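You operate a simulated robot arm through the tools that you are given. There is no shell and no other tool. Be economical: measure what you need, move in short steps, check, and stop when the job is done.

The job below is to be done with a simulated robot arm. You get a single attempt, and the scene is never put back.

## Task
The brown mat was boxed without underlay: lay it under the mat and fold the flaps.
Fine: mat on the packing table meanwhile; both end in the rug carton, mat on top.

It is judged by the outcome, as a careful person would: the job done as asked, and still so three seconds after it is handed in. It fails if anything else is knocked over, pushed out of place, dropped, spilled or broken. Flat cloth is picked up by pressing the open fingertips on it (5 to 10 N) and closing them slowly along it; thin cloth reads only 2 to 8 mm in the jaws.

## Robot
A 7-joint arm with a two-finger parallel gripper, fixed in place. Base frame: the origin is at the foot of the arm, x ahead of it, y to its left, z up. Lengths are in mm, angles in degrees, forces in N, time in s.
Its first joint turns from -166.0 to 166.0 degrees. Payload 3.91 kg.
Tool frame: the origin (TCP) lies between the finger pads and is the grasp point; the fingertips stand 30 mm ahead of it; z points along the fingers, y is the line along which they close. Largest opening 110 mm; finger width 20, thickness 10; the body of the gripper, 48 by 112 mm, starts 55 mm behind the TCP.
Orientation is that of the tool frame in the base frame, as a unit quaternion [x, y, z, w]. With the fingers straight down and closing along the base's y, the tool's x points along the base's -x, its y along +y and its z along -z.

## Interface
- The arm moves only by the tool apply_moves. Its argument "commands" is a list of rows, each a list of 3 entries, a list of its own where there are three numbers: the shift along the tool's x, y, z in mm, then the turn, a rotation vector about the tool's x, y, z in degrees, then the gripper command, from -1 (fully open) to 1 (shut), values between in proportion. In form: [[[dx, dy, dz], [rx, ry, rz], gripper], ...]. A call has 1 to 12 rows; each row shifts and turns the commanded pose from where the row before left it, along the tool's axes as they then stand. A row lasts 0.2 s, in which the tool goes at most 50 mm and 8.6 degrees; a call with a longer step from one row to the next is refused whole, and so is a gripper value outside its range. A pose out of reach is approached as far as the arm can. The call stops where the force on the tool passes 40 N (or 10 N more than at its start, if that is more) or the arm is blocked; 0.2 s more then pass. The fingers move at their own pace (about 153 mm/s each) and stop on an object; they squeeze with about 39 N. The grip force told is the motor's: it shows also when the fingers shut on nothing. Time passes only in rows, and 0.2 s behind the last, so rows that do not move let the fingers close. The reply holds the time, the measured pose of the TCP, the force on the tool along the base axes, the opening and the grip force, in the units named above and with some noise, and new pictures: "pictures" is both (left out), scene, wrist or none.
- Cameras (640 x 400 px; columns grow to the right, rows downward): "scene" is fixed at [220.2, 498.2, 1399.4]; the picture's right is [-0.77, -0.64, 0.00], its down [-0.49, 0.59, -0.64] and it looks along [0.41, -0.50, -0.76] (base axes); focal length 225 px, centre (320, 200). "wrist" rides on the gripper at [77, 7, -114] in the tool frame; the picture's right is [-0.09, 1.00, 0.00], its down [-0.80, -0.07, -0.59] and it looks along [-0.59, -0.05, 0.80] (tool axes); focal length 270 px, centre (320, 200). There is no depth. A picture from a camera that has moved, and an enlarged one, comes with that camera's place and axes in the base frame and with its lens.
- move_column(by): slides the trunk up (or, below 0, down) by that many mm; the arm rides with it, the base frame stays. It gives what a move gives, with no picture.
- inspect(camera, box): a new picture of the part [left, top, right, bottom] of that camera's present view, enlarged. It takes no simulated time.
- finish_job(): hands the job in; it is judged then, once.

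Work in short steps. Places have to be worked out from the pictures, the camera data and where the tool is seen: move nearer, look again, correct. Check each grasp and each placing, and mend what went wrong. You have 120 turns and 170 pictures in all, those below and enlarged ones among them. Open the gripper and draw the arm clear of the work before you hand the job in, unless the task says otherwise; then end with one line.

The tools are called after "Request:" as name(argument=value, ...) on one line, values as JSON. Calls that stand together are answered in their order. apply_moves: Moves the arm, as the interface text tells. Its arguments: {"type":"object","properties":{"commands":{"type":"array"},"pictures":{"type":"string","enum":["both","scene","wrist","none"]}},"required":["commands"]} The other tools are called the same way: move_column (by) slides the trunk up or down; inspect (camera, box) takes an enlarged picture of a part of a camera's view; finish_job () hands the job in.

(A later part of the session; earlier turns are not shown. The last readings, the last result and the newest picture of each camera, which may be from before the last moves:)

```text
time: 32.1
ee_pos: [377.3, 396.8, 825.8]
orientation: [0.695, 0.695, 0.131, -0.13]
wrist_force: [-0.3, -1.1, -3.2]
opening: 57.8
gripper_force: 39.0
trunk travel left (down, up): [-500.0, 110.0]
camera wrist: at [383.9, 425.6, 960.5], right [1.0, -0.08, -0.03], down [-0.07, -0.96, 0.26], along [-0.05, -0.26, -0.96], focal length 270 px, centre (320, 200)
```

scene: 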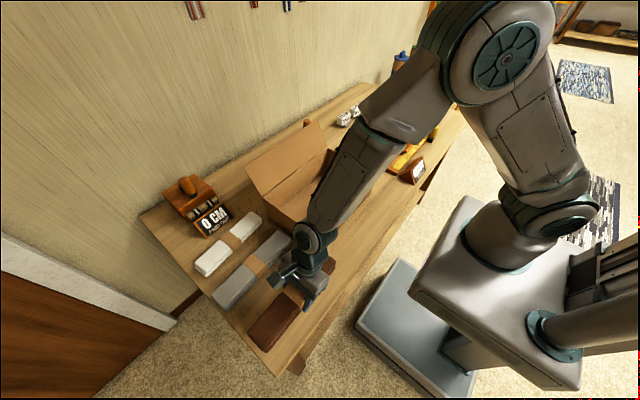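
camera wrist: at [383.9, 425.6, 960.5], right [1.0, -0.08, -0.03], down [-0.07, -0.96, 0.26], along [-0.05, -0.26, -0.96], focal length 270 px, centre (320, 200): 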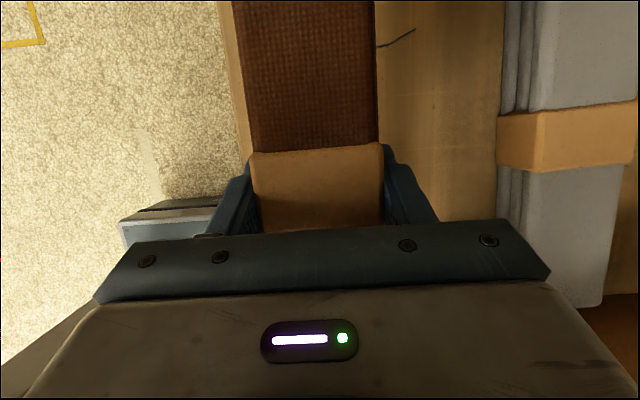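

No contact at 826. Continuing down slowly until the mat bears on the table.

Request:
apply_moves(commands=[[[-3.6, 0, 9.3], [0, 0, 0], 1], [[-3.6, 0, 9.3], [0, 0, 0], 1], [[-2.5, 0, 6.5], [0, 0, 0], 1], [[0, 0, 0], [0, 0, 0], 1]], pictures="scene")

```text
time: 33.1
ee_pos: [378.8, 398.3, 798.5]
orientation: [0.695, 0.695, 0.131, -0.13]
wrist_force: [0.1, 0.3, -4.1]
opening: 58.0
gripper_force: 39.3
trunk travel left (down, up): [-500.0, 110.0]
```

scene: 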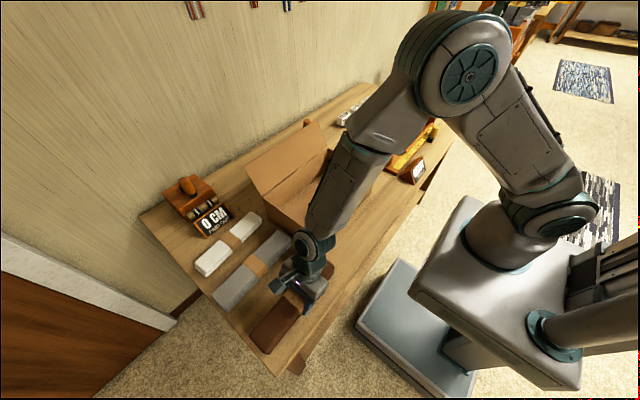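

Request:
apply_moves(commands=[[[-1.4, 0, 3.7], [0, 0, 0], 1], [[-1.4, 0, 3.7], [0, 0, 0], 1], [[-1.4, 0, 3.7], [0, 0, 0], 1], [[-1.4, 0, 3.7], [0, 0, 0], 1], [[0, 0, 0], [0, 0, 0], 1]], pictures="none")

Request:
inspect(camera="scene", box=[210, 180, 360, 370])

```text
time: 34.3
ee_pos: [378.2, 398.9, 781.5]
orientation: [0.696, 0.694, 0.13, -0.13]
wrist_force: [-0.3, -0.4, -3.6]
opening: 57.8
gripper_force: 39.1
trunk travel left (down, up): [-500.0, 110.0]
```

```text
2.11 times, centred on (285, 275) of scene
camera zoom: at [220.2, 498.2, 1399.4], right [-0.77, -0.64, 0.0], down [-0.49, 0.59, -0.64], along [0.41, -0.5, -0.76], focal length 474 px, centre (394, 42)
```

zoom: 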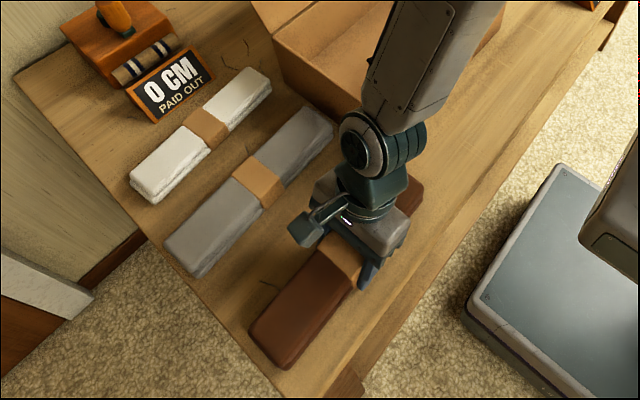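

Request:
apply_moves(commands=[[[-1.4, 0, 3.7], [0, 0, 0], 1], [[-1.4, 0, 3.7], [0, 0, 0], 1], [[-1.4, 0, 3.7], [0, 0, 0], 1], [[-1.4, 0, 3.7], [0, 0, 0], 1], [[0, 0, 0], [0, 0, 0], 1]], pictures="none")

```text
time: 35.2
ee_pos: [377.5, 399.2, 774.0]
orientation: [0.694, 0.695, 0.134, -0.131]
wrist_force: [-6.3, -12.8, 27.5]
opening: 57.9
gripper_force: 39.0
trunk travel left (down, up): [-500.0, 110.0]
stopped in row 4: the force on the tool passed its limit (the readings are from after the stop); the commanded pose is now the measured one
```

Contact with the table at 774. Easing 2 mm, then opening and backing out along the fingers.

Request:
apply_moves(commands=[[[0.7, 0, -2], [0, 0, 0], 1], [[0, 0, 0], [0, 0, 0], 0], [[0, 0, 0], [0, 0, 0], -0.5], [[0, 0, 0], [0, 0, 0], -1], [[0, 0, 0], [0, 0, 0], -1]], pictures="wrist")

```text
time: 36.4
ee_pos: [379.4, 401.5, 772.5]
orientation: [0.693, 0.696, 0.132, -0.132]
wrist_force: [0.6, -0.1, 0.4]
opening: 109.7
gripper_force: 0.1
trunk travel left (down, up): [-500.0, 110.0]
camera wrist: at [384.5, 429.6, 906.9], right [1.0, -0.08, -0.03], down [-0.07, -0.96, 0.26], along [-0.05, -0.26, -0.97], focal length 270 px, centre (320, 200)
```

wrist: 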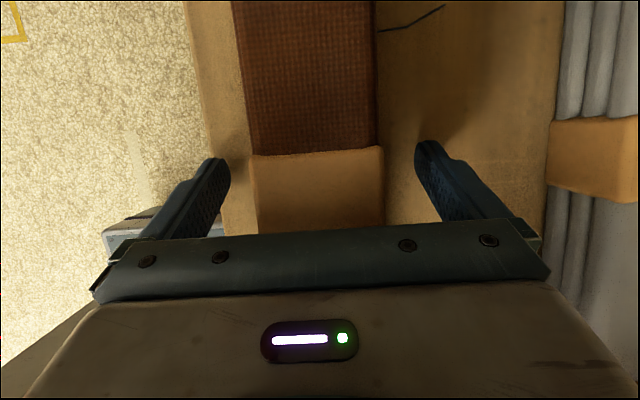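

Released. Backing out, levelling the tool, and rising for a look.

Request:
apply_moves(commands=[[[0, 0, -40], [0, 0, 0], -1], [[0, 0, -45], [0, 0, 0], -1], [[0, 0, -45], [0, 0, 0], -1], [[0, 0, -45], [0, -7, 0], -1], [[0, 0, -20], [0, -7, 0], -1], [[0, 0, 0], [0, -7, 0], -1], [[0, 0, 0], [0, 0, 0], -1]])

Request:
inspect(camera="scene", box=[200, 100, 400, 370])

```text
time: 38.0
ee_pos: [378.2, 332.1, 955.5]
orientation: [0.707, 0.708, 0.003, -0.001]
wrist_force: [0.5, 0.6, 0.0]
opening: 110.0
gripper_force: 0.0
trunk travel left (down, up): [-500.0, 110.0]
camera wrist: at [383.5, 406.0, 1070.6], right [1.0, -0.09, 0.0], down [-0.07, -0.81, 0.59], along [-0.05, -0.59, -0.81], focal length 270 px, centre (320, 200)
```

scene: 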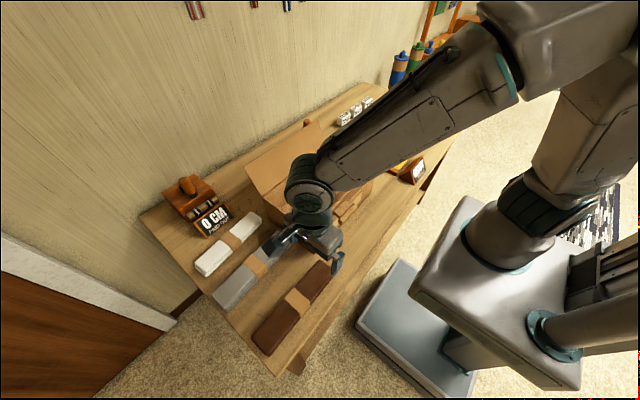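
wrist: 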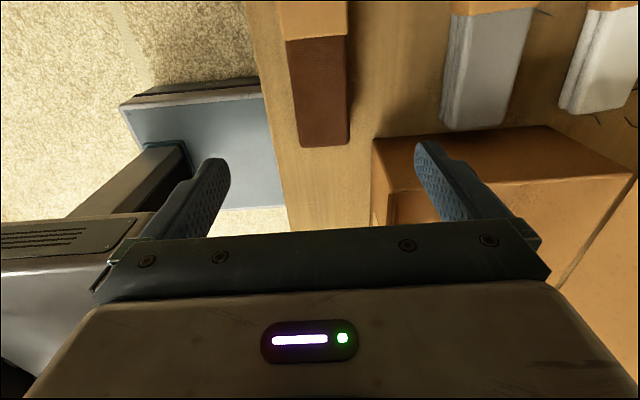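

```text
1.48 times, centred on (300, 235) of scene
camera zoom: at [220.2, 498.2, 1399.4], right [-0.77, -0.64, 0.0], down [-0.49, 0.59, -0.64], along [0.41, -0.5, -0.76], focal length 333 px, centre (350, 148)
```

zoom: 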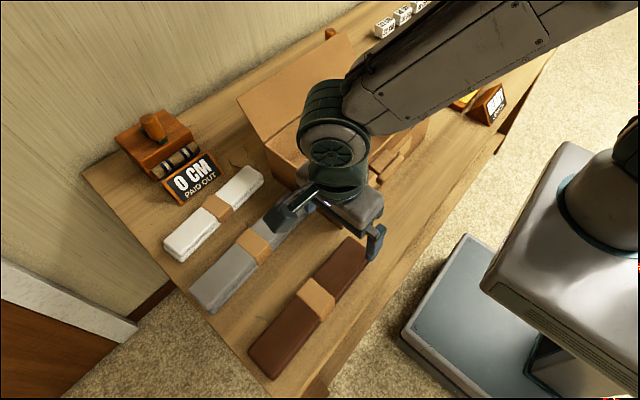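

Mat lies flat on the table. Now to the grey bundle: centre estimated at (531,405), top z about 793. I'll move above it and test reach.

Request:
apply_moves(commands=[[[0, 0, -45], [0, 0, 0], -1], [[25, 40, 0], [0, 0, 0], -1], [[25, 40, 0], [0, 0, 0], -1], [[25, 40, 0], [0, 0, 0], -1], [[0, 33, 0], [0, 0, 0], -1], [[0, 0, 30], [0, 0, 0], -1], [[0, 0, 0], [0, 0, 0], -1]])

Request:
inspect(camera="scene", box=[220, 100, 420, 270])

```text
time: 39.6
ee_pos: [533.0, 407.2, 970.9]
orientation: [0.706, 0.708, 0.004, -0.001]
wrist_force: [0.1, 0.3, -0.5]
opening: 110.1
gripper_force: 0.0
trunk travel left (down, up): [-500.0, 110.0]
camera wrist: at [538.7, 481.6, 1085.9], right [1.0, -0.09, 0.0], down [-0.07, -0.81, 0.59], along [-0.05, -0.59, -0.81], focal length 270 px, centre (320, 200)
```

scene: 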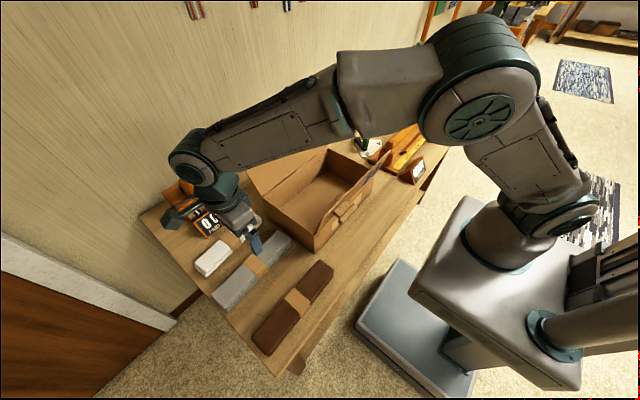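
wrist: 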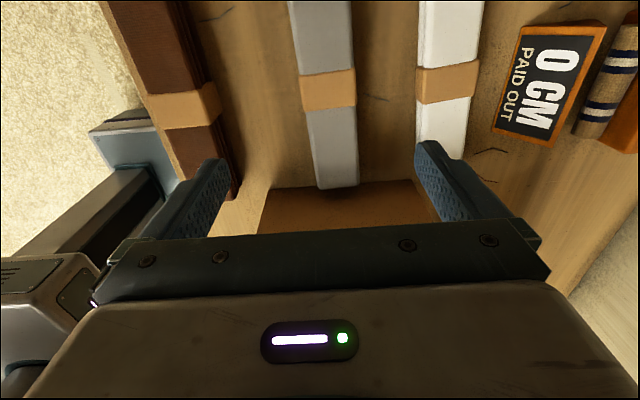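

```text
2.35 times, centred on (320, 185) of scene
camera zoom: at [220.2, 498.2, 1399.4], right [-0.77, -0.64, 0.0], down [-0.49, 0.59, -0.64], along [0.41, -0.5, -0.76], focal length 529 px, centre (320, 235)
```

zoom: 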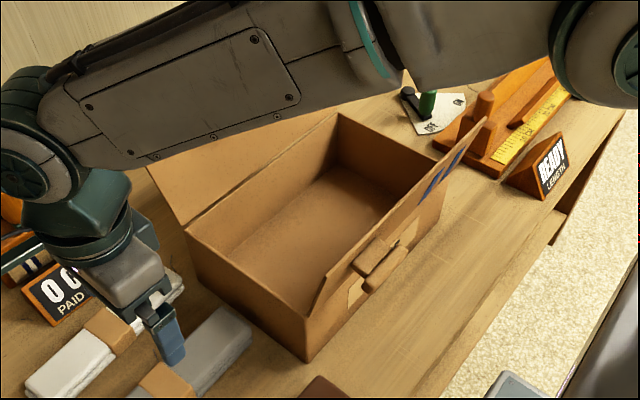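

Grey bundle centre at (542,406), well clear between neighbours. Aligning and descending.

Request:
apply_moves(commands=[[[0, 9, 40], [0, 0, 0], -1], [[0, 0, 40], [0, 0, 0], -1], [[0, 0, 40], [0, 0, 0], -1], [[0, 0, 30], [0, 0, 0], -1], [[0, 0, 0], [0, 0, 0], -1]], pictures="wrist")

```text
time: 40.8
ee_pos: [541.3, 407.4, 820.2]
orientation: [0.706, 0.708, 0.005, -0.001]
wrist_force: [-1.0, -0.4, -0.5]
opening: 110.2
gripper_force: 0.0
trunk travel left (down, up): [-500.0, 110.0]
camera wrist: at [546.5, 483.1, 934.9], right [1.0, -0.09, 0.0], down [-0.07, -0.81, 0.59], along [-0.05, -0.59, -0.81], focal length 270 px, centre (320, 200)
```

wrist: 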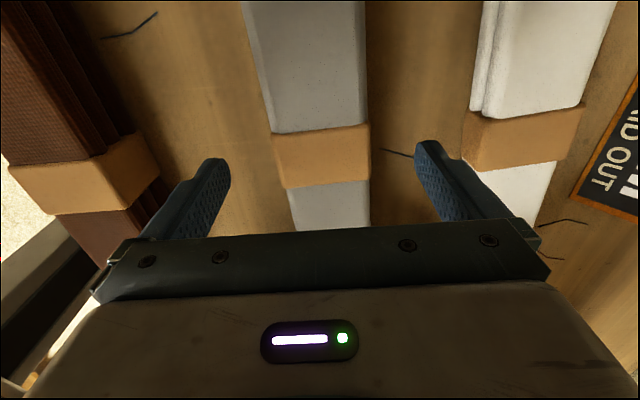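

Clear on both sides. Lowering to straddle the bundle and closing.

Request:
apply_moves(commands=[[[0, 0, 12], [0, 0, 0], -1], [[0, 0, 12], [0, 0, 0], -1], [[0, 0, 6], [0, 0, 0], -1], [[0, 0, 4], [0, 0, 0], -1], [[0, 0, 0], [0, 0, 0], -1]], pictures="none")

Request:
apply_moves(commands=[[[0, 0, 0], [0, 0, 0], -0.5], [[0, 0, 0], [0, 0, 0], -0.2], [[0, 0, 0], [0, 0, 0], 0.1], [[0, 0, 0], [0, 0, 0], 0.4], [[0, 0, 0], [0, 0, 0], 1], [[0, 0, 0], [0, 0, 0], 1]], pictures="wrist")

```text
time: 42.0
ee_pos: [542.9, 409.2, 787.6]
orientation: [0.707, 0.708, 0.004, -0.002]
wrist_force: [0.0, -0.2, 0.7]
opening: 110.2
gripper_force: 0.0
trunk travel left (down, up): [-500.0, 110.0]
```

```text
time: 43.4
ee_pos: [543.4, 408.3, 787.1]
orientation: [0.706, 0.708, 0.004, -0.002]
wrist_force: [2.5, -0.9, 1.2]
opening: 58.2
gripper_force: 39.0
trunk travel left (down, up): [-500.0, 110.0]
camera wrist: at [547.6, 483.1, 902.2], right [1.0, -0.09, 0.0], down [-0.07, -0.81, 0.59], along [-0.05, -0.59, -0.81], focal length 270 px, centre (320, 200)
```

wrist: 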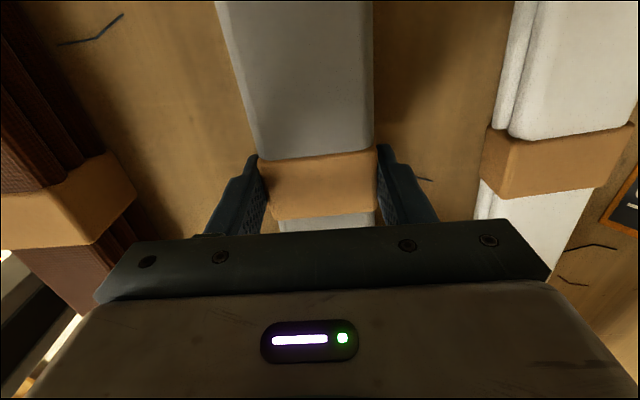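

Same width as the mat (58 mm), so it matches as its underlay. Lifting it and carrying it over the carton.

Request:
apply_moves(commands=[[[0, 0, -15], [0, 0, 0], 1], [[0, 0, -40], [0, 0, 0], 1], [[0, 0, -45], [0, 0, 0], 1], [[0, 0, -45], [0, 0, 0], 1], [[0, 0, -45], [0, 0, 0], 1], [[0, 0, -40], [0, 0, 0], 1], [[0, 0, 0], [0, 0, 0], 1]], pictures="none")

Request:
apply_moves(commands=[[[-45, 1, 0], [0, 0, 0], 1], [[-45, 1, 0], [0, 0, 0], 1], [[-45, 1, 0], [0, 0, 0], 1], [[-45, 1, 0], [0, 0, 0], 1], [[-45, 1, 0], [0, 0, 0], 1], [[-45, 1, 0], [0, 0, 0], 1], [[-30, 0, 0], [0, 0, 0], 1], [[-16, 0, 0], [0, 0, 0], 1], [[0, 0, 0], [0, 0, 0], 1]])

```text
time: 45.0
ee_pos: [539.3, 406.1, 1018.2]
orientation: [0.707, 0.707, 0.004, -0.002]
wrist_force: [0.3, 0.3, -3.5]
opening: 58.3
gripper_force: 38.7
trunk travel left (down, up): [-500.0, 110.0]
```

```text
time: 47.0
ee_pos: [549.3, 91.4, 1015.1]
orientation: [0.706, 0.708, 0.005, -0.002]
wrist_force: [1.2, 0.2, -3.1]
opening: 58.3
gripper_force: 39.1
trunk travel left (down, up): [-500.0, 110.0]
camera wrist: at [553.0, 165.5, 1129.5], right [1.0, -0.09, 0.0], down [-0.07, -0.81, 0.59], along [-0.05, -0.59, -0.81], focal length 270 px, centre (320, 200)
```

scene: 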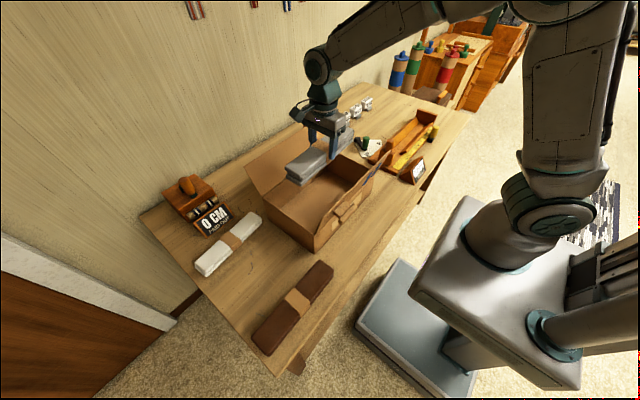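
wrist: 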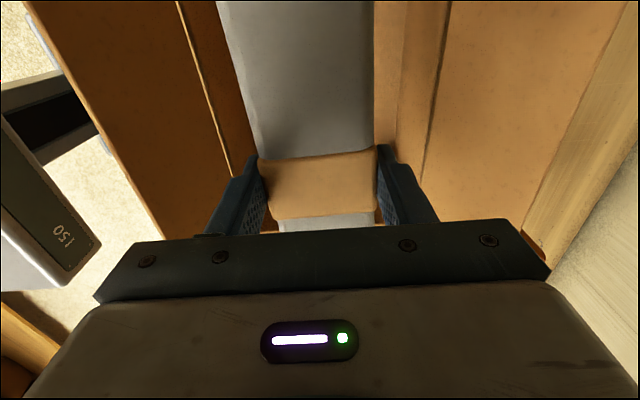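

Underlay is over the carton, centred. Lowering, slowing down near the floor.

Request:
apply_moves(commands=[[[0, 0, 40], [0, 0, 0], 1], [[0, 0, 40], [0, 0, 0], 1], [[0, 0, 40], [0, 0, 0], 1], [[0, 0, 40], [0, 0, 0], 1], [[0, 0, 35], [0, 0, 0], 1], [[0, 0, 15], [0, 0, 0], 1], [[0, 0, 5], [0, 0, 0], 1], [[0, 0, 0], [0, 0, 0], 1]])

```text
time: 48.8
ee_pos: [549.6, 91.0, 798.8]
orientation: [0.707, 0.708, 0.004, -0.003]
wrist_force: [-0.5, 0.5, -4.0]
opening: 57.9
gripper_force: 39.4
trunk travel left (down, up): [-500.0, 110.0]
camera wrist: at [553.9, 166.5, 913.6], right [1.0, -0.09, 0.0], down [-0.07, -0.81, 0.59], along [-0.05, -0.59, -0.81], focal length 270 px, centre (320, 200)
```

scene: 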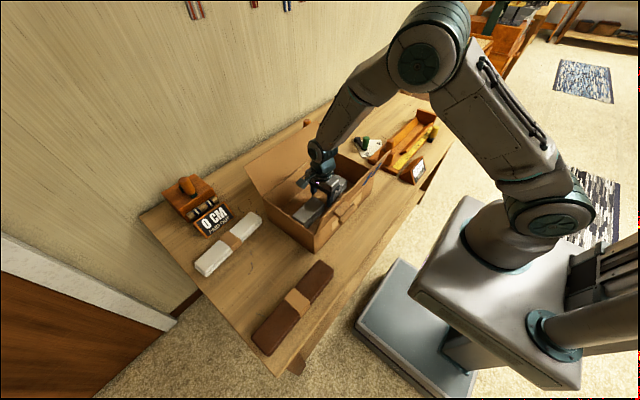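
wrist: 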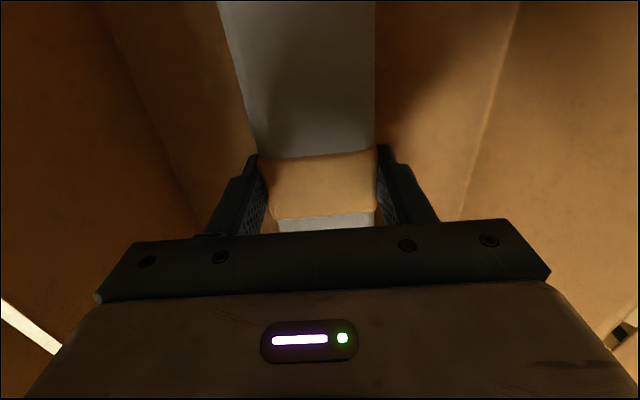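

Not yet touching; going down in 3 mm steps until it bears.

Request:
apply_moves(commands=[[[0, 0, 3], [0, 0, 0], 1], [[0, 0, 3], [0, 0, 0], 1], [[0, 0, 2], [0, 0, 0], 1], [[0, 0, 2], [0, 0, 0], 1], [[0, 0, 2], [0, 0, 0], 1], [[0, 0, 0], [0, 0, 0], 1]], pictures="none")

```text
time: 49.8
ee_pos: [548.3, 91.8, 795.4]
orientation: [0.706, 0.708, 0.007, -0.001]
wrist_force: [-7.9, -2.3, 23.2]
opening: 58.1
gripper_force: 39.1
trunk travel left (down, up): [-500.0, 110.0]
stopped in row 4: the force on the tool passed its limit (the readings are from after the stop); the commanded pose is now the measured one
```

Underlay is on the carton floor. Easing up and releasing, then withdrawing.

Request:
apply_moves(commands=[[[0, 0, -1], [0, 0, 0], 1], [[0, 0, 0], [0, 0, 0], 0.0], [[0, 0, 0], [0, 0, 0], -0.5], [[0, 0, 0], [0, 0, 0], -1], [[0, 0, 0], [0, 0, 0], -1], [[0, 0, -40], [0, 0, 0], -1], [[0, 0, -45], [0, 0, 0], -1], [[0, 0, -45], [0, 0, 0], -1], [[0, 0, -45], [0, 0, 0], -1], [[0, 0, -40], [0, 0, 0], -1], [[0, 0, 0], [0, 0, 0], -1]])

```text
time: 52.2
ee_pos: [550.4, 91.0, 1009.0]
orientation: [0.706, 0.709, 0.008, -0.001]
wrist_force: [1.0, 0.0, -1.7]
opening: 110.1
gripper_force: 0.2
trunk travel left (down, up): [-500.0, 110.0]
camera wrist: at [554.8, 165.4, 1123.8], right [1.0, -0.08, 0.01], down [-0.07, -0.81, 0.59], along [-0.04, -0.58, -0.81], focal length 270 px, centre (320, 200)
```

scene: 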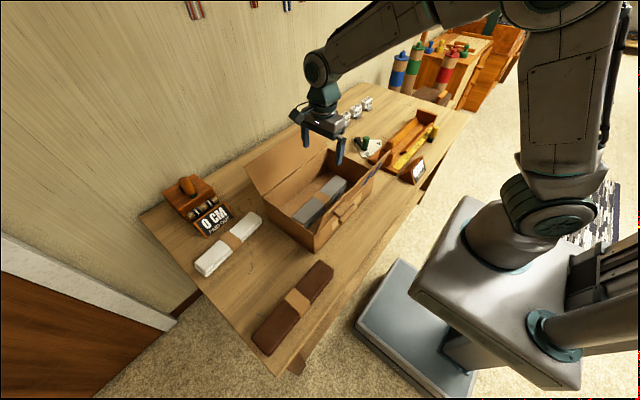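
wrist: 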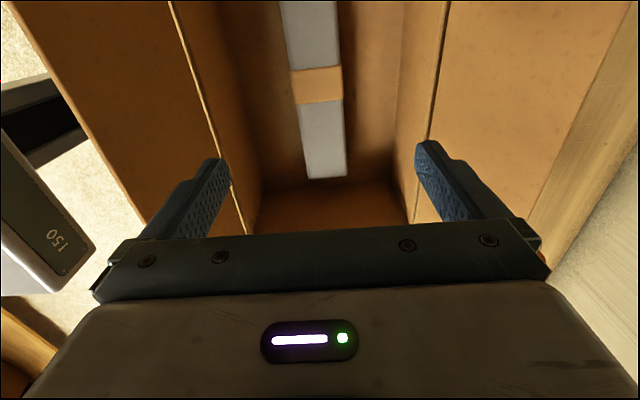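

The underlay sits flat at (548,93) in the carton. Now going back for the mat.

Request:
apply_moves(commands=[[[0, 0, -35], [0, 0, 0], -1], [[45, 0, 0], [0, 0, 0], -1], [[40, -20, 0], [0, 0, 0], -1], [[40, -25, 0], [0, 0, 0], -1], [[40, -25, 0], [0, 0, 0], -1], [[40, -25, 0], [0, 0, 0], -1], [[40, -25, 0], [0, 0, 0], -1], [[40, -25, 0], [0, 0, 0], -1], [[32, -20, 0], [0, 0, 0], -1], [[0, 0, 45], [0, 0, 0], -1], [[0, 0, 40], [0, 0, 0], -1], [[0, 0, 0], [0, 0, 0], -1]])

```text
time: 54.8
ee_pos: [385.0, 405.5, 961.8]
orientation: [0.706, 0.708, 0.008, -0.001]
wrist_force: [0.2, -0.2, -0.3]
opening: 109.9
gripper_force: 0.0
trunk travel left (down, up): [-500.0, 110.0]
camera wrist: at [389.1, 480.3, 1075.9], right [1.0, -0.08, 0.01], down [-0.07, -0.81, 0.59], along [-0.04, -0.58, -0.81], focal length 270 px, centre (320, 200)
```

scene: 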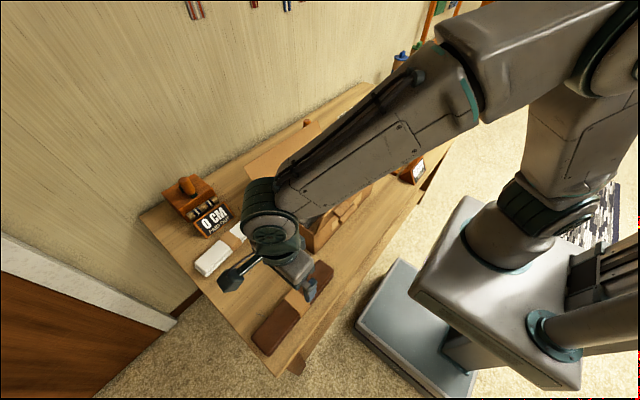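
wrist: 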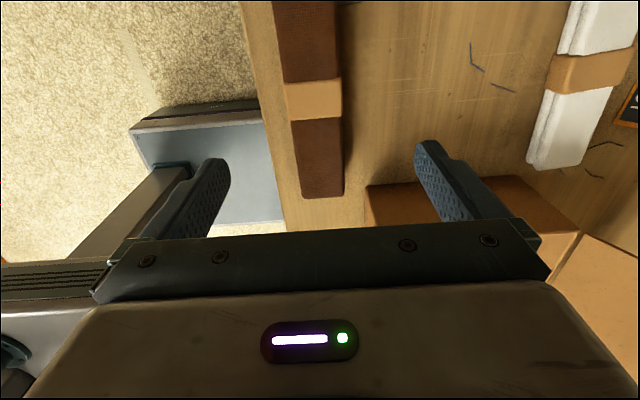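

Mat band centre at (378,405). Aligning and descending to straddle it.

Request:
apply_moves(commands=[[[0, -7, 45], [0.6, 0, 0], -1], [[0, 0, 45], [0, 0, 0], -1], [[0, 0, 45], [0, 0, 0], -1], [[0, 0, 25], [0, 0, 0], -1], [[0, 0, 10], [0, 0, 0], -1], [[0, 0, 6], [0, 0, 0], -1], [[0, 0, 0], [0, 0, 0], -1]], pictures="wrist")

```text
time: 56.4
ee_pos: [375.9, 408.9, 784.6]
orientation: [0.706, 0.708, 0.003, -0.004]
wrist_force: [0.1, 0.3, 0.7]
opening: 110.4
gripper_force: 0.0
trunk travel left (down, up): [-500.0, 110.0]
camera wrist: at [381.4, 483.5, 898.5], right [1.0, -0.08, 0.0], down [-0.07, -0.81, 0.59], along [-0.05, -0.58, -0.81], focal length 270 px, centre (320, 200)
```

wrist: 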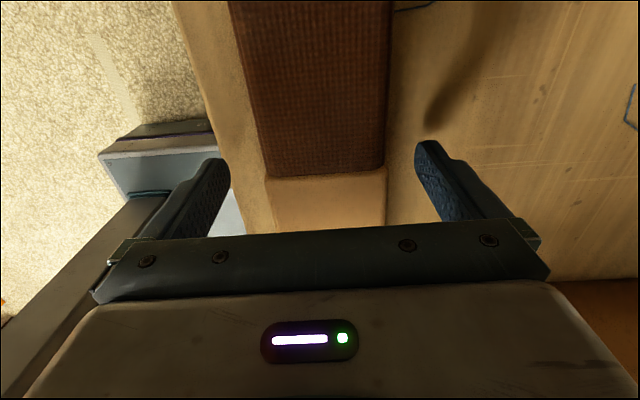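

Request:
apply_moves(commands=[[[0, 0, 0], [0, 0, 0], -0.5], [[0, 0, 0], [0, 0, 0], -0.2], [[0, 0, 0], [0, 0, 0], 0.1], [[0, 0, 0], [0, 0, 0], 0.4], [[0, 0, 0], [0, 0, 0], 1], [[0, 0, 0], [0, 0, 0], 1], [[0, 0, -15], [0, 0, 0], 1], [[0, 0, -40], [0, 0, 0], 1], [[0, 0, -45], [0, 0, 0], 1], [[0, 0, -45], [0, 0, 0], 1], [[0, 0, -45], [0, 0, 0], 1], [[0, 0, -45], [0, 0, 0], 1]])

```text
time: 59.0
ee_pos: [376.5, 404.9, 1019.2]
orientation: [0.706, 0.708, 0.001, -0.005]
wrist_force: [0.9, -0.1, -3.7]
opening: 58.0
gripper_force: 39.2
trunk travel left (down, up): [-500.0, 110.0]
camera wrist: at [382.6, 479.6, 1134.7], right [1.0, -0.09, 0.0], down [-0.07, -0.81, 0.59], along [-0.05, -0.58, -0.81], focal length 270 px, centre (320, 200)
```

scene: 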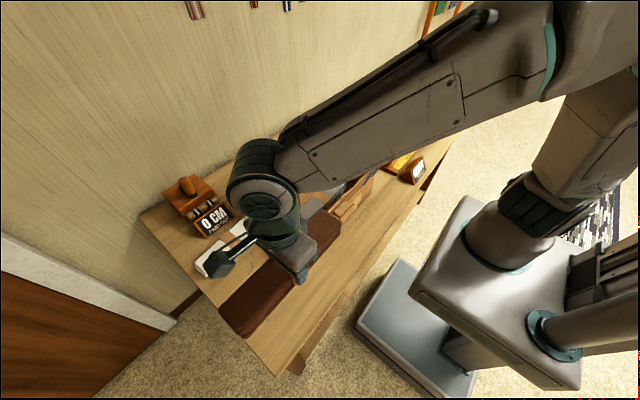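
wrist: 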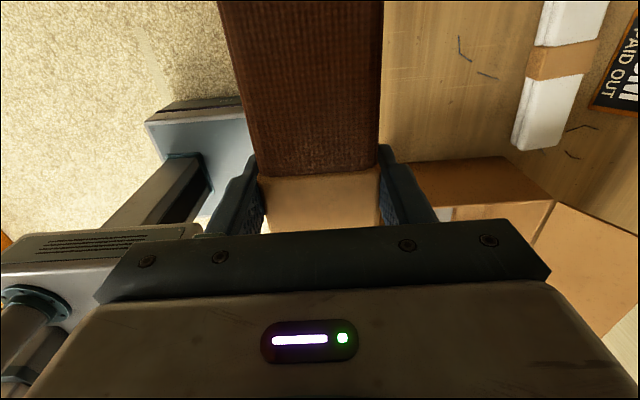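

Mat gripped flat. Moving first away from the carton along x (clear of the flap), then over the carton.

Request:
apply_moves(commands=[[[0, 40, -25], [0, 0, 0], 1], [[0, 45, -15], [0, 0, 0], 1], [[0, 45, 0], [0, 0, 0], 1], [[-25, 41, 0], [0, 0, 0], 1], [[-45, 0, 0], [0, 0, 0], 1], [[-45, 0, 0], [0, 0, 0], 1], [[-45, 0, 0], [0, 0, 0], 1], [[-45, 0, 0], [0, 0, 0], 1], [[-45, 0, 0], [0, 0, 0], 1], [[-40, 0, 0], [0, 0, 0], 1], [[-21, 0, 0], [0, 0, 0], 1], [[0, 0, 0], [0, 0, 0], 1]])

```text
time: 61.6
ee_pos: [548.9, 95.9, 1057.5]
orientation: [0.706, 0.708, 0.003, -0.005]
wrist_force: [0.5, 0.0, -2.9]
opening: 58.0
gripper_force: 39.5
trunk travel left (down, up): [-500.0, 110.0]
camera wrist: at [554.4, 169.9, 1172.0], right [1.0, -0.08, 0.0], down [-0.07, -0.81, 0.59], along [-0.05, -0.58, -0.81], focal length 270 px, centre (320, 200)
```

scene: 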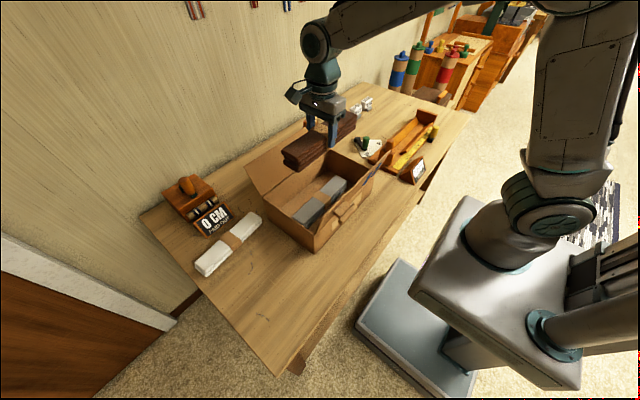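
wrist: 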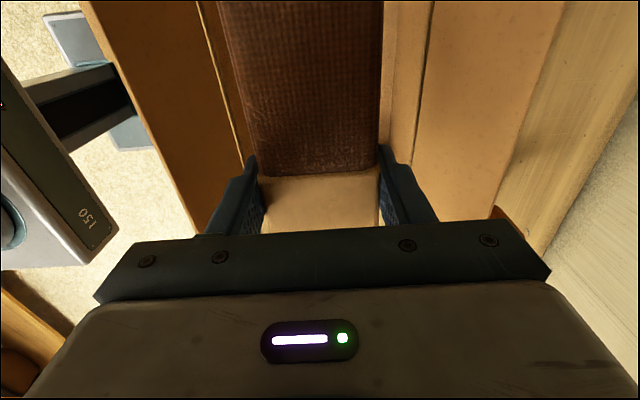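

Mat is over the underlay. Lowering; contact expected near TCP z 840.

Request:
apply_moves(commands=[[[-2, 0, 40], [0, 0, 0], 1], [[0, 0, 45], [0, 0, 0], 1], [[0, 0, 45], [0, 0, 0], 1], [[0, 0, 45], [0, 0, 0], 1], [[0, 0, 20], [0, 0, 0], 1], [[0, 0, 8], [0, 0, 0], 1], [[0, 0, 3], [0, 0, 0], 1], [[0, 0, 0], [0, 0, 0], 1]], pictures="wrist")

```text
time: 63.4
ee_pos: [547.3, 95.5, 849.2]
orientation: [0.706, 0.708, 0.003, -0.005]
wrist_force: [0.1, 0.6, -3.4]
opening: 57.8
gripper_force: 39.1
trunk travel left (down, up): [-500.0, 110.0]
camera wrist: at [553.3, 170.0, 964.5], right [1.0, -0.08, 0.0], down [-0.07, -0.81, 0.59], along [-0.05, -0.58, -0.81], focal length 270 px, centre (320, 200)
```

wrist: 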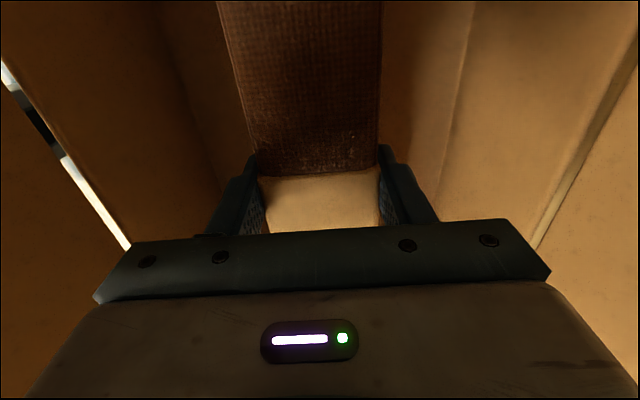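

Request:
apply_moves(commands=[[[0, 0, 2], [0, 0, 0], 1], [[0, 0, 2], [0, 0, 0], 1], [[0, 0, 2], [0, 0, 0], 1], [[0, 0, 2], [0, 0, 0], 1], [[0, 0, 0], [0, 0, 0], 1]], pictures="none")

```text
time: 64.6
ee_pos: [547.8, 96.5, 841.8]
orientation: [0.706, 0.709, 0.003, -0.004]
wrist_force: [0.0, 0.0, -3.6]
opening: 58.0
gripper_force: 38.8
trunk travel left (down, up): [-500.0, 110.0]
```

Request:
apply_moves(commands=[[[0, 0, 2], [0, 0, 0], 1], [[0, 0, 2], [0, 0, 0], 1], [[0, 0, 2], [0, 0, 0], 1], [[0, 0, 2], [0, 0, 0], 1], [[0, 0, 0], [0, 0, 0], 1]], pictures="none")

```text
time: 65.8
ee_pos: [548.8, 95.6, 837.9]
orientation: [0.706, 0.708, 0.005, -0.004]
wrist_force: [-2.5, 2.2, 16.4]
opening: 58.0
gripper_force: 38.8
trunk travel left (down, up): [-500.0, 110.0]
```

The mat bears on the underlay at 838. Easing off, releasing gently and withdrawing.

Request:
apply_moves(commands=[[[0, 0, -2], [0, 0, 0], 1], [[0, 0, 0], [0, 0, 0], 0.0], [[0, 0, 0], [0, 0, 0], -0.3], [[0, 0, 0], [0, 0, 0], -0.7], [[0, 0, 0], [0, 0, 0], -0.7], [[0, 0, -30], [0, 0, 0], -0.7], [[0, 0, -45], [0, 0, 0], -0.7], [[0, 0, -45], [0, 0, 0], -0.7], [[0, 0, -45], [0, 0, 0], -0.7], [[0, 0, -45], [0, 0, 0], -0.7], [[0, 0, 0], [0, 0, 0], -0.7]])

Request:
inspect(camera="scene", box=[220, 100, 420, 270])

```text
time: 68.2
ee_pos: [547.0, 93.3, 1048.6]
orientation: [0.706, 0.708, 0.003, -0.005]
wrist_force: [0.7, 0.1, -0.9]
opening: 93.6
gripper_force: 0.1
trunk travel left (down, up): [-500.0, 110.0]
camera wrist: at [552.7, 168.2, 1162.5], right [1.0, -0.08, 0.0], down [-0.07, -0.81, 0.59], along [-0.05, -0.58, -0.81], focal length 270 px, centre (320, 200)
```

scene: 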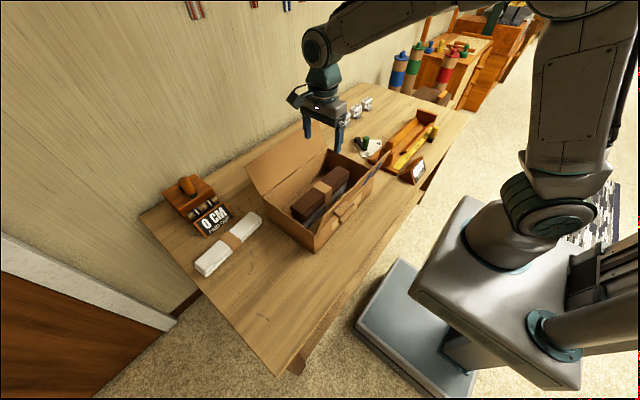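
wrist: 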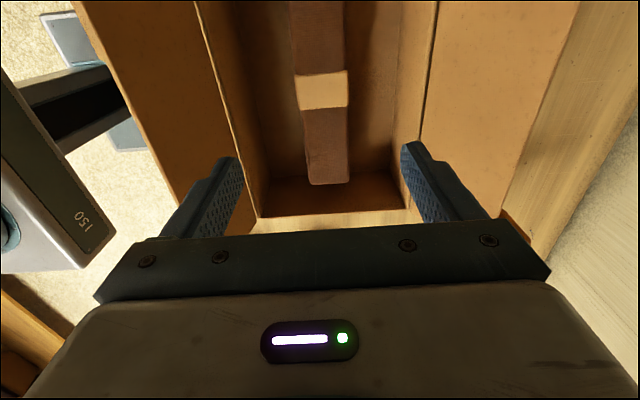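

```text
2.35 times, centred on (320, 185) of scene
camera zoom: at [220.2, 498.2, 1399.4], right [-0.77, -0.64, 0.0], down [-0.49, 0.59, -0.64], along [0.41, -0.5, -0.76], focal length 529 px, centre (320, 235)
```

zoom: 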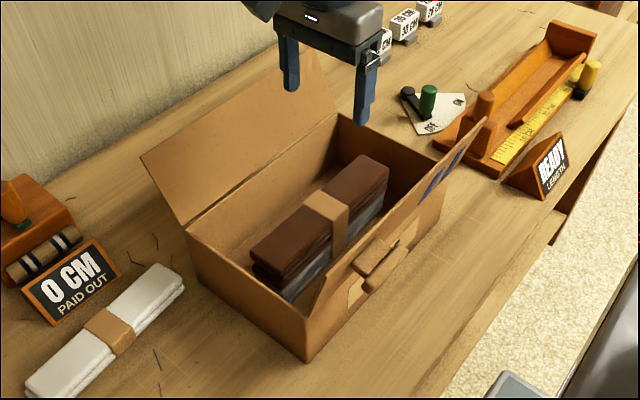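

Mat rests squarely on the underlay. Now the far flap: I'll close the fingers, pass over it, and come down behind it to sweep it inward.

Request:
apply_moves(commands=[[[0, 0, -15], [0, 0, 0], 1], [[0, 45, 0], [0, 0, 0], 1], [[0, 45, 0], [0, 0, 0], 1], [[0, 45, 0], [0, 0, 0], 1], [[0, 40, 0], [0, 0, 0], 1], [[0, 10, 0], [0, 0, 0], 1], [[0, 0, 0], [0, 0, 0], 1]])

```text
time: 69.8
ee_pos: [732.6, 93.6, 1060.7]
orientation: [0.706, 0.708, 0.002, -0.004]
wrist_force: [-0.2, -1.5, 0.0]
opening: 0.0
gripper_force: 38.3
trunk travel left (down, up): [-500.0, 110.0]
camera wrist: at [737.9, 168.0, 1175.9], right [1.0, -0.08, 0.0], down [-0.07, -0.81, 0.59], along [-0.05, -0.58, -0.81], focal length 270 px, centre (320, 200)
```

scene: 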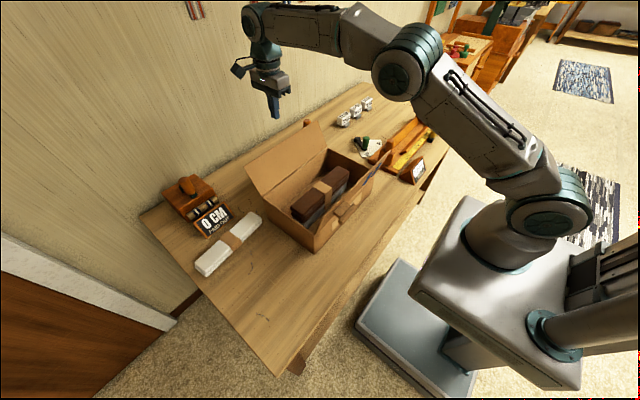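
wrist: 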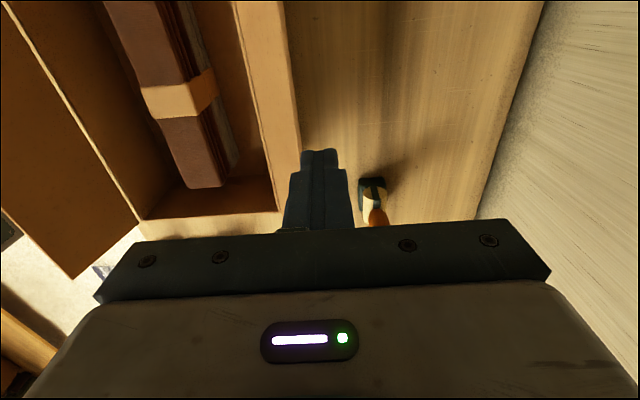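

The flap's outer edge is at about x 715. I'll shift to x 757 and then descend behind it.

Request:
apply_moves(commands=[[[0, 24, 0], [0, 0, 0], 1], [[0, 0, 35], [0, 0, 0], 1], [[0, 0, 35], [0, 0, 0], 1], [[0, 0, 25], [0, 0, 0], 1], [[0, 0, 0], [0, 0, 0], 1]])

```text
time: 71.0
ee_pos: [757.6, 95.7, 967.1]
orientation: [0.705, 0.709, 0.003, -0.005]
wrist_force: [0.4, -0.6, -0.1]
opening: 0.2
gripper_force: 37.7
trunk travel left (down, up): [-500.0, 110.0]
camera wrist: at [762.9, 169.6, 1082.0], right [1.0, -0.08, 0.0], down [-0.07, -0.81, 0.59], along [-0.05, -0.58, -0.81], focal length 270 px, centre (320, 200)
```

scene: 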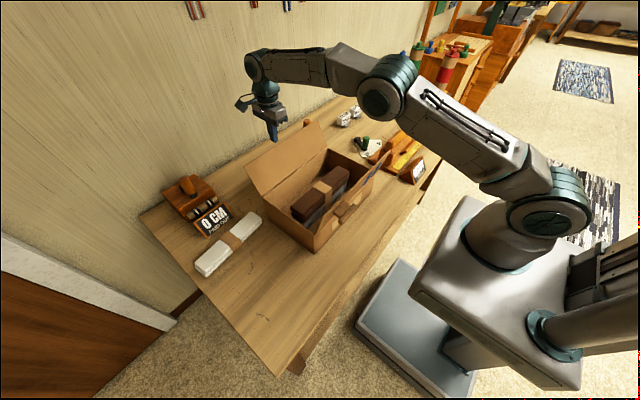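
wrist: 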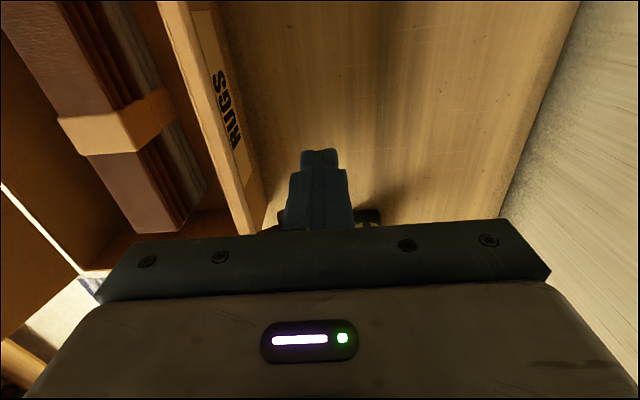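

Behind the flap now. Sweeping it inward (toward the robot) at moderate speed.

Request:
apply_moves(commands=[[[0, -28, 0], [0, 0, 0], 1], [[0, -12, 0], [0, 0, 0], 1], [[0, -12, 0], [0, 0, 0], 1], [[0, -12, 0], [0, 0, 0], 1], [[0, -12, 0], [0, 0, 0], 1], [[0, -12, 0], [0, 0, 0], 1], [[0, -12, 0], [0, 0, 0], 1], [[0, -12, 0], [0, 0, 0], 1], [[0, -12, 0], [0, 0, 0], 1], [[0, -12, 0], [0, 0, 0], 1], [[0, -12, 0], [0, 0, 0], 1], [[0, 0, 0], [0, 0, 0], 1]])

```text
time: 72.4
ee_pos: [672.6, 96.2, 972.3]
orientation: [0.706, 0.708, 0.01, 0.001]
wrist_force: [0.6, -2.2, 14.2]
opening: 0.0
gripper_force: 37.6
trunk travel left (down, up): [-500.0, 110.0]
stopped in row 7: the force on the tool passed its limit (the readings are from after the stop); the commanded pose is now the measured one
camera wrist: at [675.8, 169.6, 1087.6], right [1.0, -0.08, 0.02], down [-0.08, -0.81, 0.58], along [-0.04, -0.58, -0.81], focal length 270 px, centre (320, 200)
```

scene: 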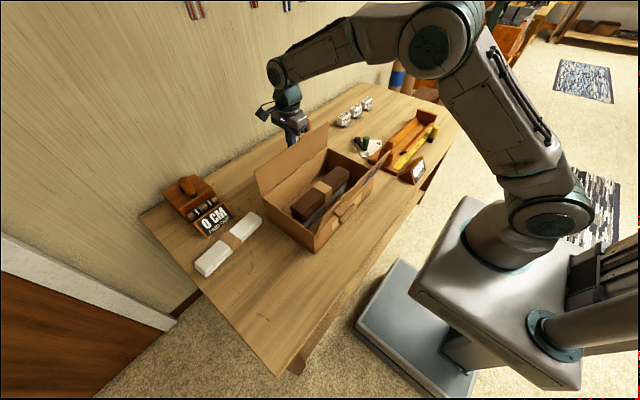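
wrist: 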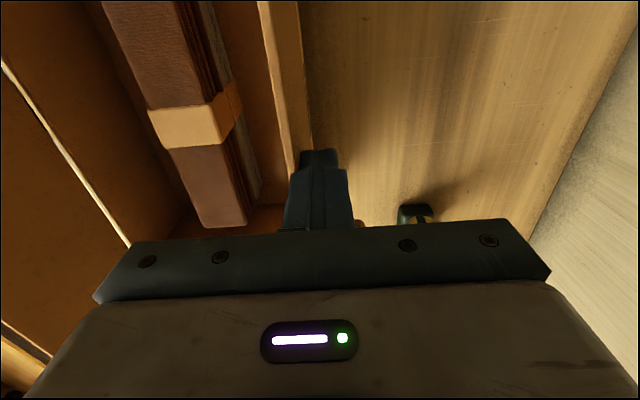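

The flap's edge is touching the underside of the hand. Raising 25 mm and continuing the sweep.

Request:
apply_moves(commands=[[[0, 3, -12], [0, 0, 0], 1], [[0, 0, -15], [0.5, 0, 0], 1], [[0, -12, 0], [0.5, 0, 0], 1], [[0, -12, 0], [0, 0, 0], 1], [[0, -12, 0], [0, 0, 0], 1], [[0, -12, 0], [0, 0, 0], 1], [[0, -12, 2], [0, 0, 0], 1], [[0, -12, 4], [0, 0, 0], 1], [[0, -12, 6], [0, 0, 0], 1], [[0, 0, 0], [0, 0, 0], 1]])

```text
time: 74.6
ee_pos: [588.5, 95.3, 986.5]
orientation: [0.706, 0.709, 0.001, -0.006]
wrist_force: [-0.8, 0.5, 0.3]
opening: 0.0
gripper_force: 37.8
trunk travel left (down, up): [-500.0, 110.0]
camera wrist: at [595.6, 170.3, 1100.4], right [1.0, -0.08, -0.01], down [-0.06, -0.81, 0.59], along [-0.06, -0.58, -0.81], focal length 270 px, centre (320, 200)
```

scene: 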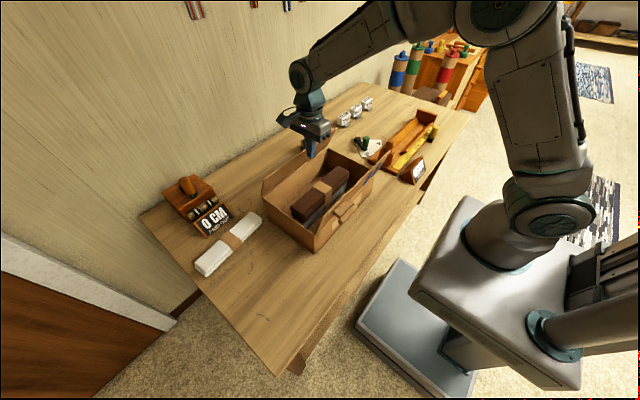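
wrist: 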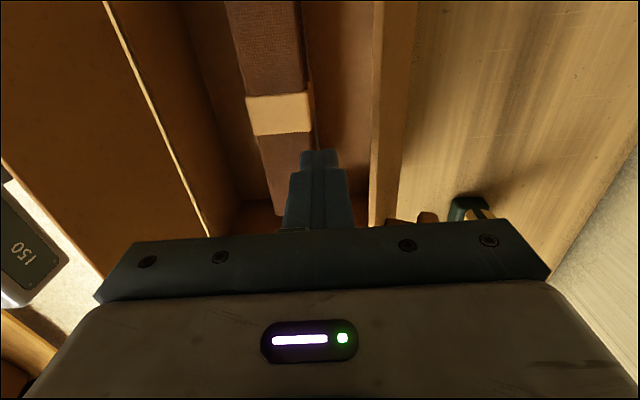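

Request:
inspect(camera="scene", box=[220, 100, 420, 270])

Request:
inspect(camera="wrist", box=[200, 0, 520, 240])

```text
2.35 times, centred on (320, 185) of scene
camera zoom: at [220.2, 498.2, 1399.4], right [-0.77, -0.64, 0.0], down [-0.49, 0.59, -0.64], along [0.41, -0.5, -0.76], focal length 529 px, centre (320, 235)
```

zoom: 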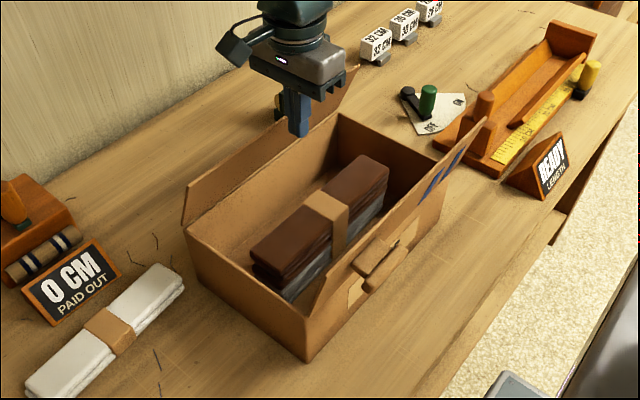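

```text
1.67 times, centred on (360, 120) of wrist
camera zoom: at [595.6, 170.3, 1100.4], right [1.0, -0.08, -0.01], down [-0.06, -0.81, 0.59], along [-0.06, -0.58, -0.81], focal length 450 px, centre (253, 333)
```

zoom: 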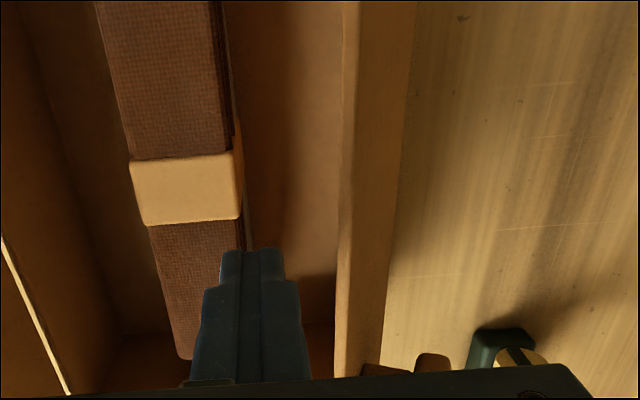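

The far flap now leans inward about 65° but my tip slid over it. I'll go back behind it and follow its arc inward and downward.

Request:
apply_moves(commands=[[[0, 0, -45], [0, 0, 0], 1], [[0, 0, -15], [0, 0, 0], 1], [[0, 45, 0], [0, 0, 0], 1], [[0, 47, 0], [0, 0, 0], 1], [[0, 0, 35], [0, 0, 0], 1], [[0, 0, 25], [0, 0, 0], 1], [[0, -20, 0], [0, 0, 0], 1], [[0, 0, 0], [0, 0, 0], 1]], pictures="none")

Request:
apply_moves(commands=[[[0, -10, 0], [0, 0, 0], 1], [[0, -10, 0], [0, 0, 0], 1], [[0, -10, 2], [0, 0, 0], 1], [[0, -10, 5], [0, 0, 0], 1], [[0, -9, 7], [0, 0, 0], 1], [[0, -8, 9], [0, 0, 0], 1], [[0, -7, 10], [0, 0, 0], 1], [[0, -6, 10], [0, 0, 0], 1], [[0, -5, 9], [0, 0, 0], 1], [[0, 0, 0], [0, 0, 0], 1]])

```text
time: 76.4
ee_pos: [662.2, 95.8, 984.9]
orientation: [0.706, 0.709, 0.002, -0.006]
wrist_force: [0.1, 0.3, 0.4]
opening: 0.1
gripper_force: 37.7
trunk travel left (down, up): [-500.0, 110.0]
```

```text
time: 78.6
ee_pos: [586.3, 97.6, 934.4]
orientation: [0.706, 0.709, 0.002, -0.006]
wrist_force: [-2.2, 0.4, 0.3]
opening: 0.0
gripper_force: 37.9
trunk travel left (down, up): [-500.0, 110.0]
camera wrist: at [593.9, 170.9, 1048.3], right [1.0, -0.08, -0.01], down [-0.06, -0.81, 0.59], along [-0.06, -0.58, -0.81], focal length 270 px, centre (320, 200)
```

scene: 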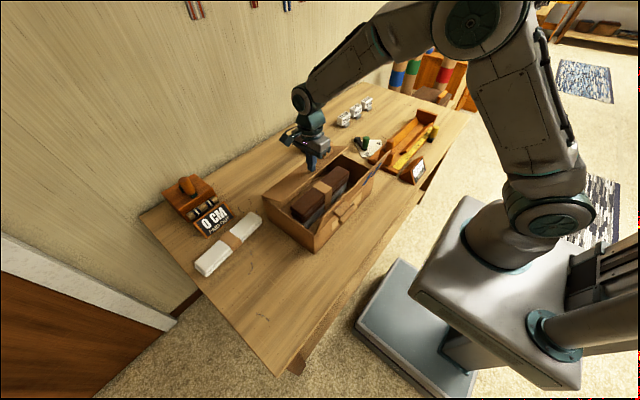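
wrist: 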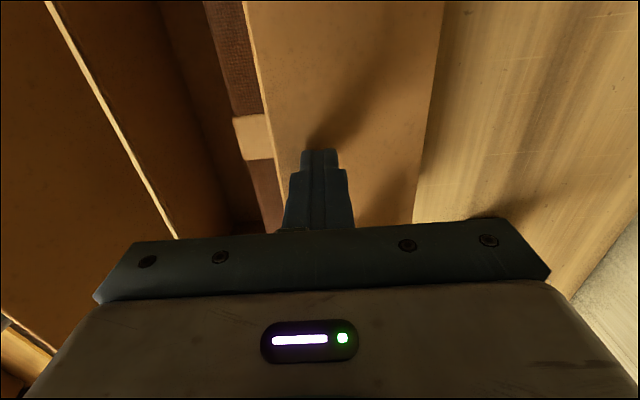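

The far flap is nearly down. Pressing a little further until it lies level.

Request:
apply_moves(commands=[[[0, -2, 4], [0, 0, 0], 1], [[0, -2, 4], [0, 0, 0], 1], [[0, 0, 4], [0, 0, 0], 1], [[0, 0, 3], [0, 0, 0], 1], [[0, 0, 3], [0, 0, 0], 1], [[0, 0, 0], [0, 0, 0], 1]], pictures="none")

Request:
inspect(camera="scene", box=[220, 100, 420, 270])

```text
time: 80.0
ee_pos: [582.3, 95.5, 915.1]
orientation: [0.706, 0.708, 0.002, -0.006]
wrist_force: [0.0, 0.4, 0.7]
opening: 0.1
gripper_force: 37.6
trunk travel left (down, up): [-500.0, 110.0]
```

```text
2.35 times, centred on (320, 185) of scene
camera zoom: at [220.2, 498.2, 1399.4], right [-0.77, -0.64, 0.0], down [-0.49, 0.59, -0.64], along [0.41, -0.5, -0.76], focal length 529 px, centre (320, 235)
```

zoom: 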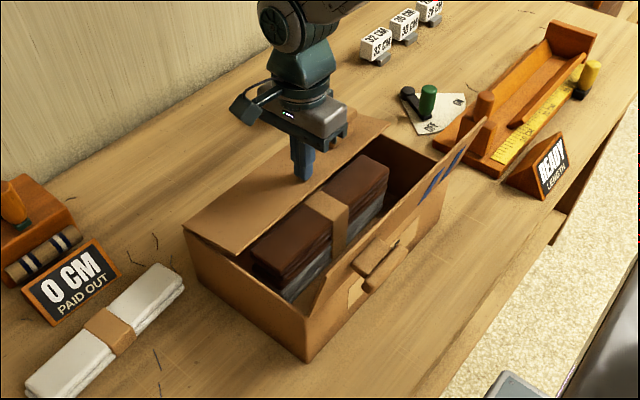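

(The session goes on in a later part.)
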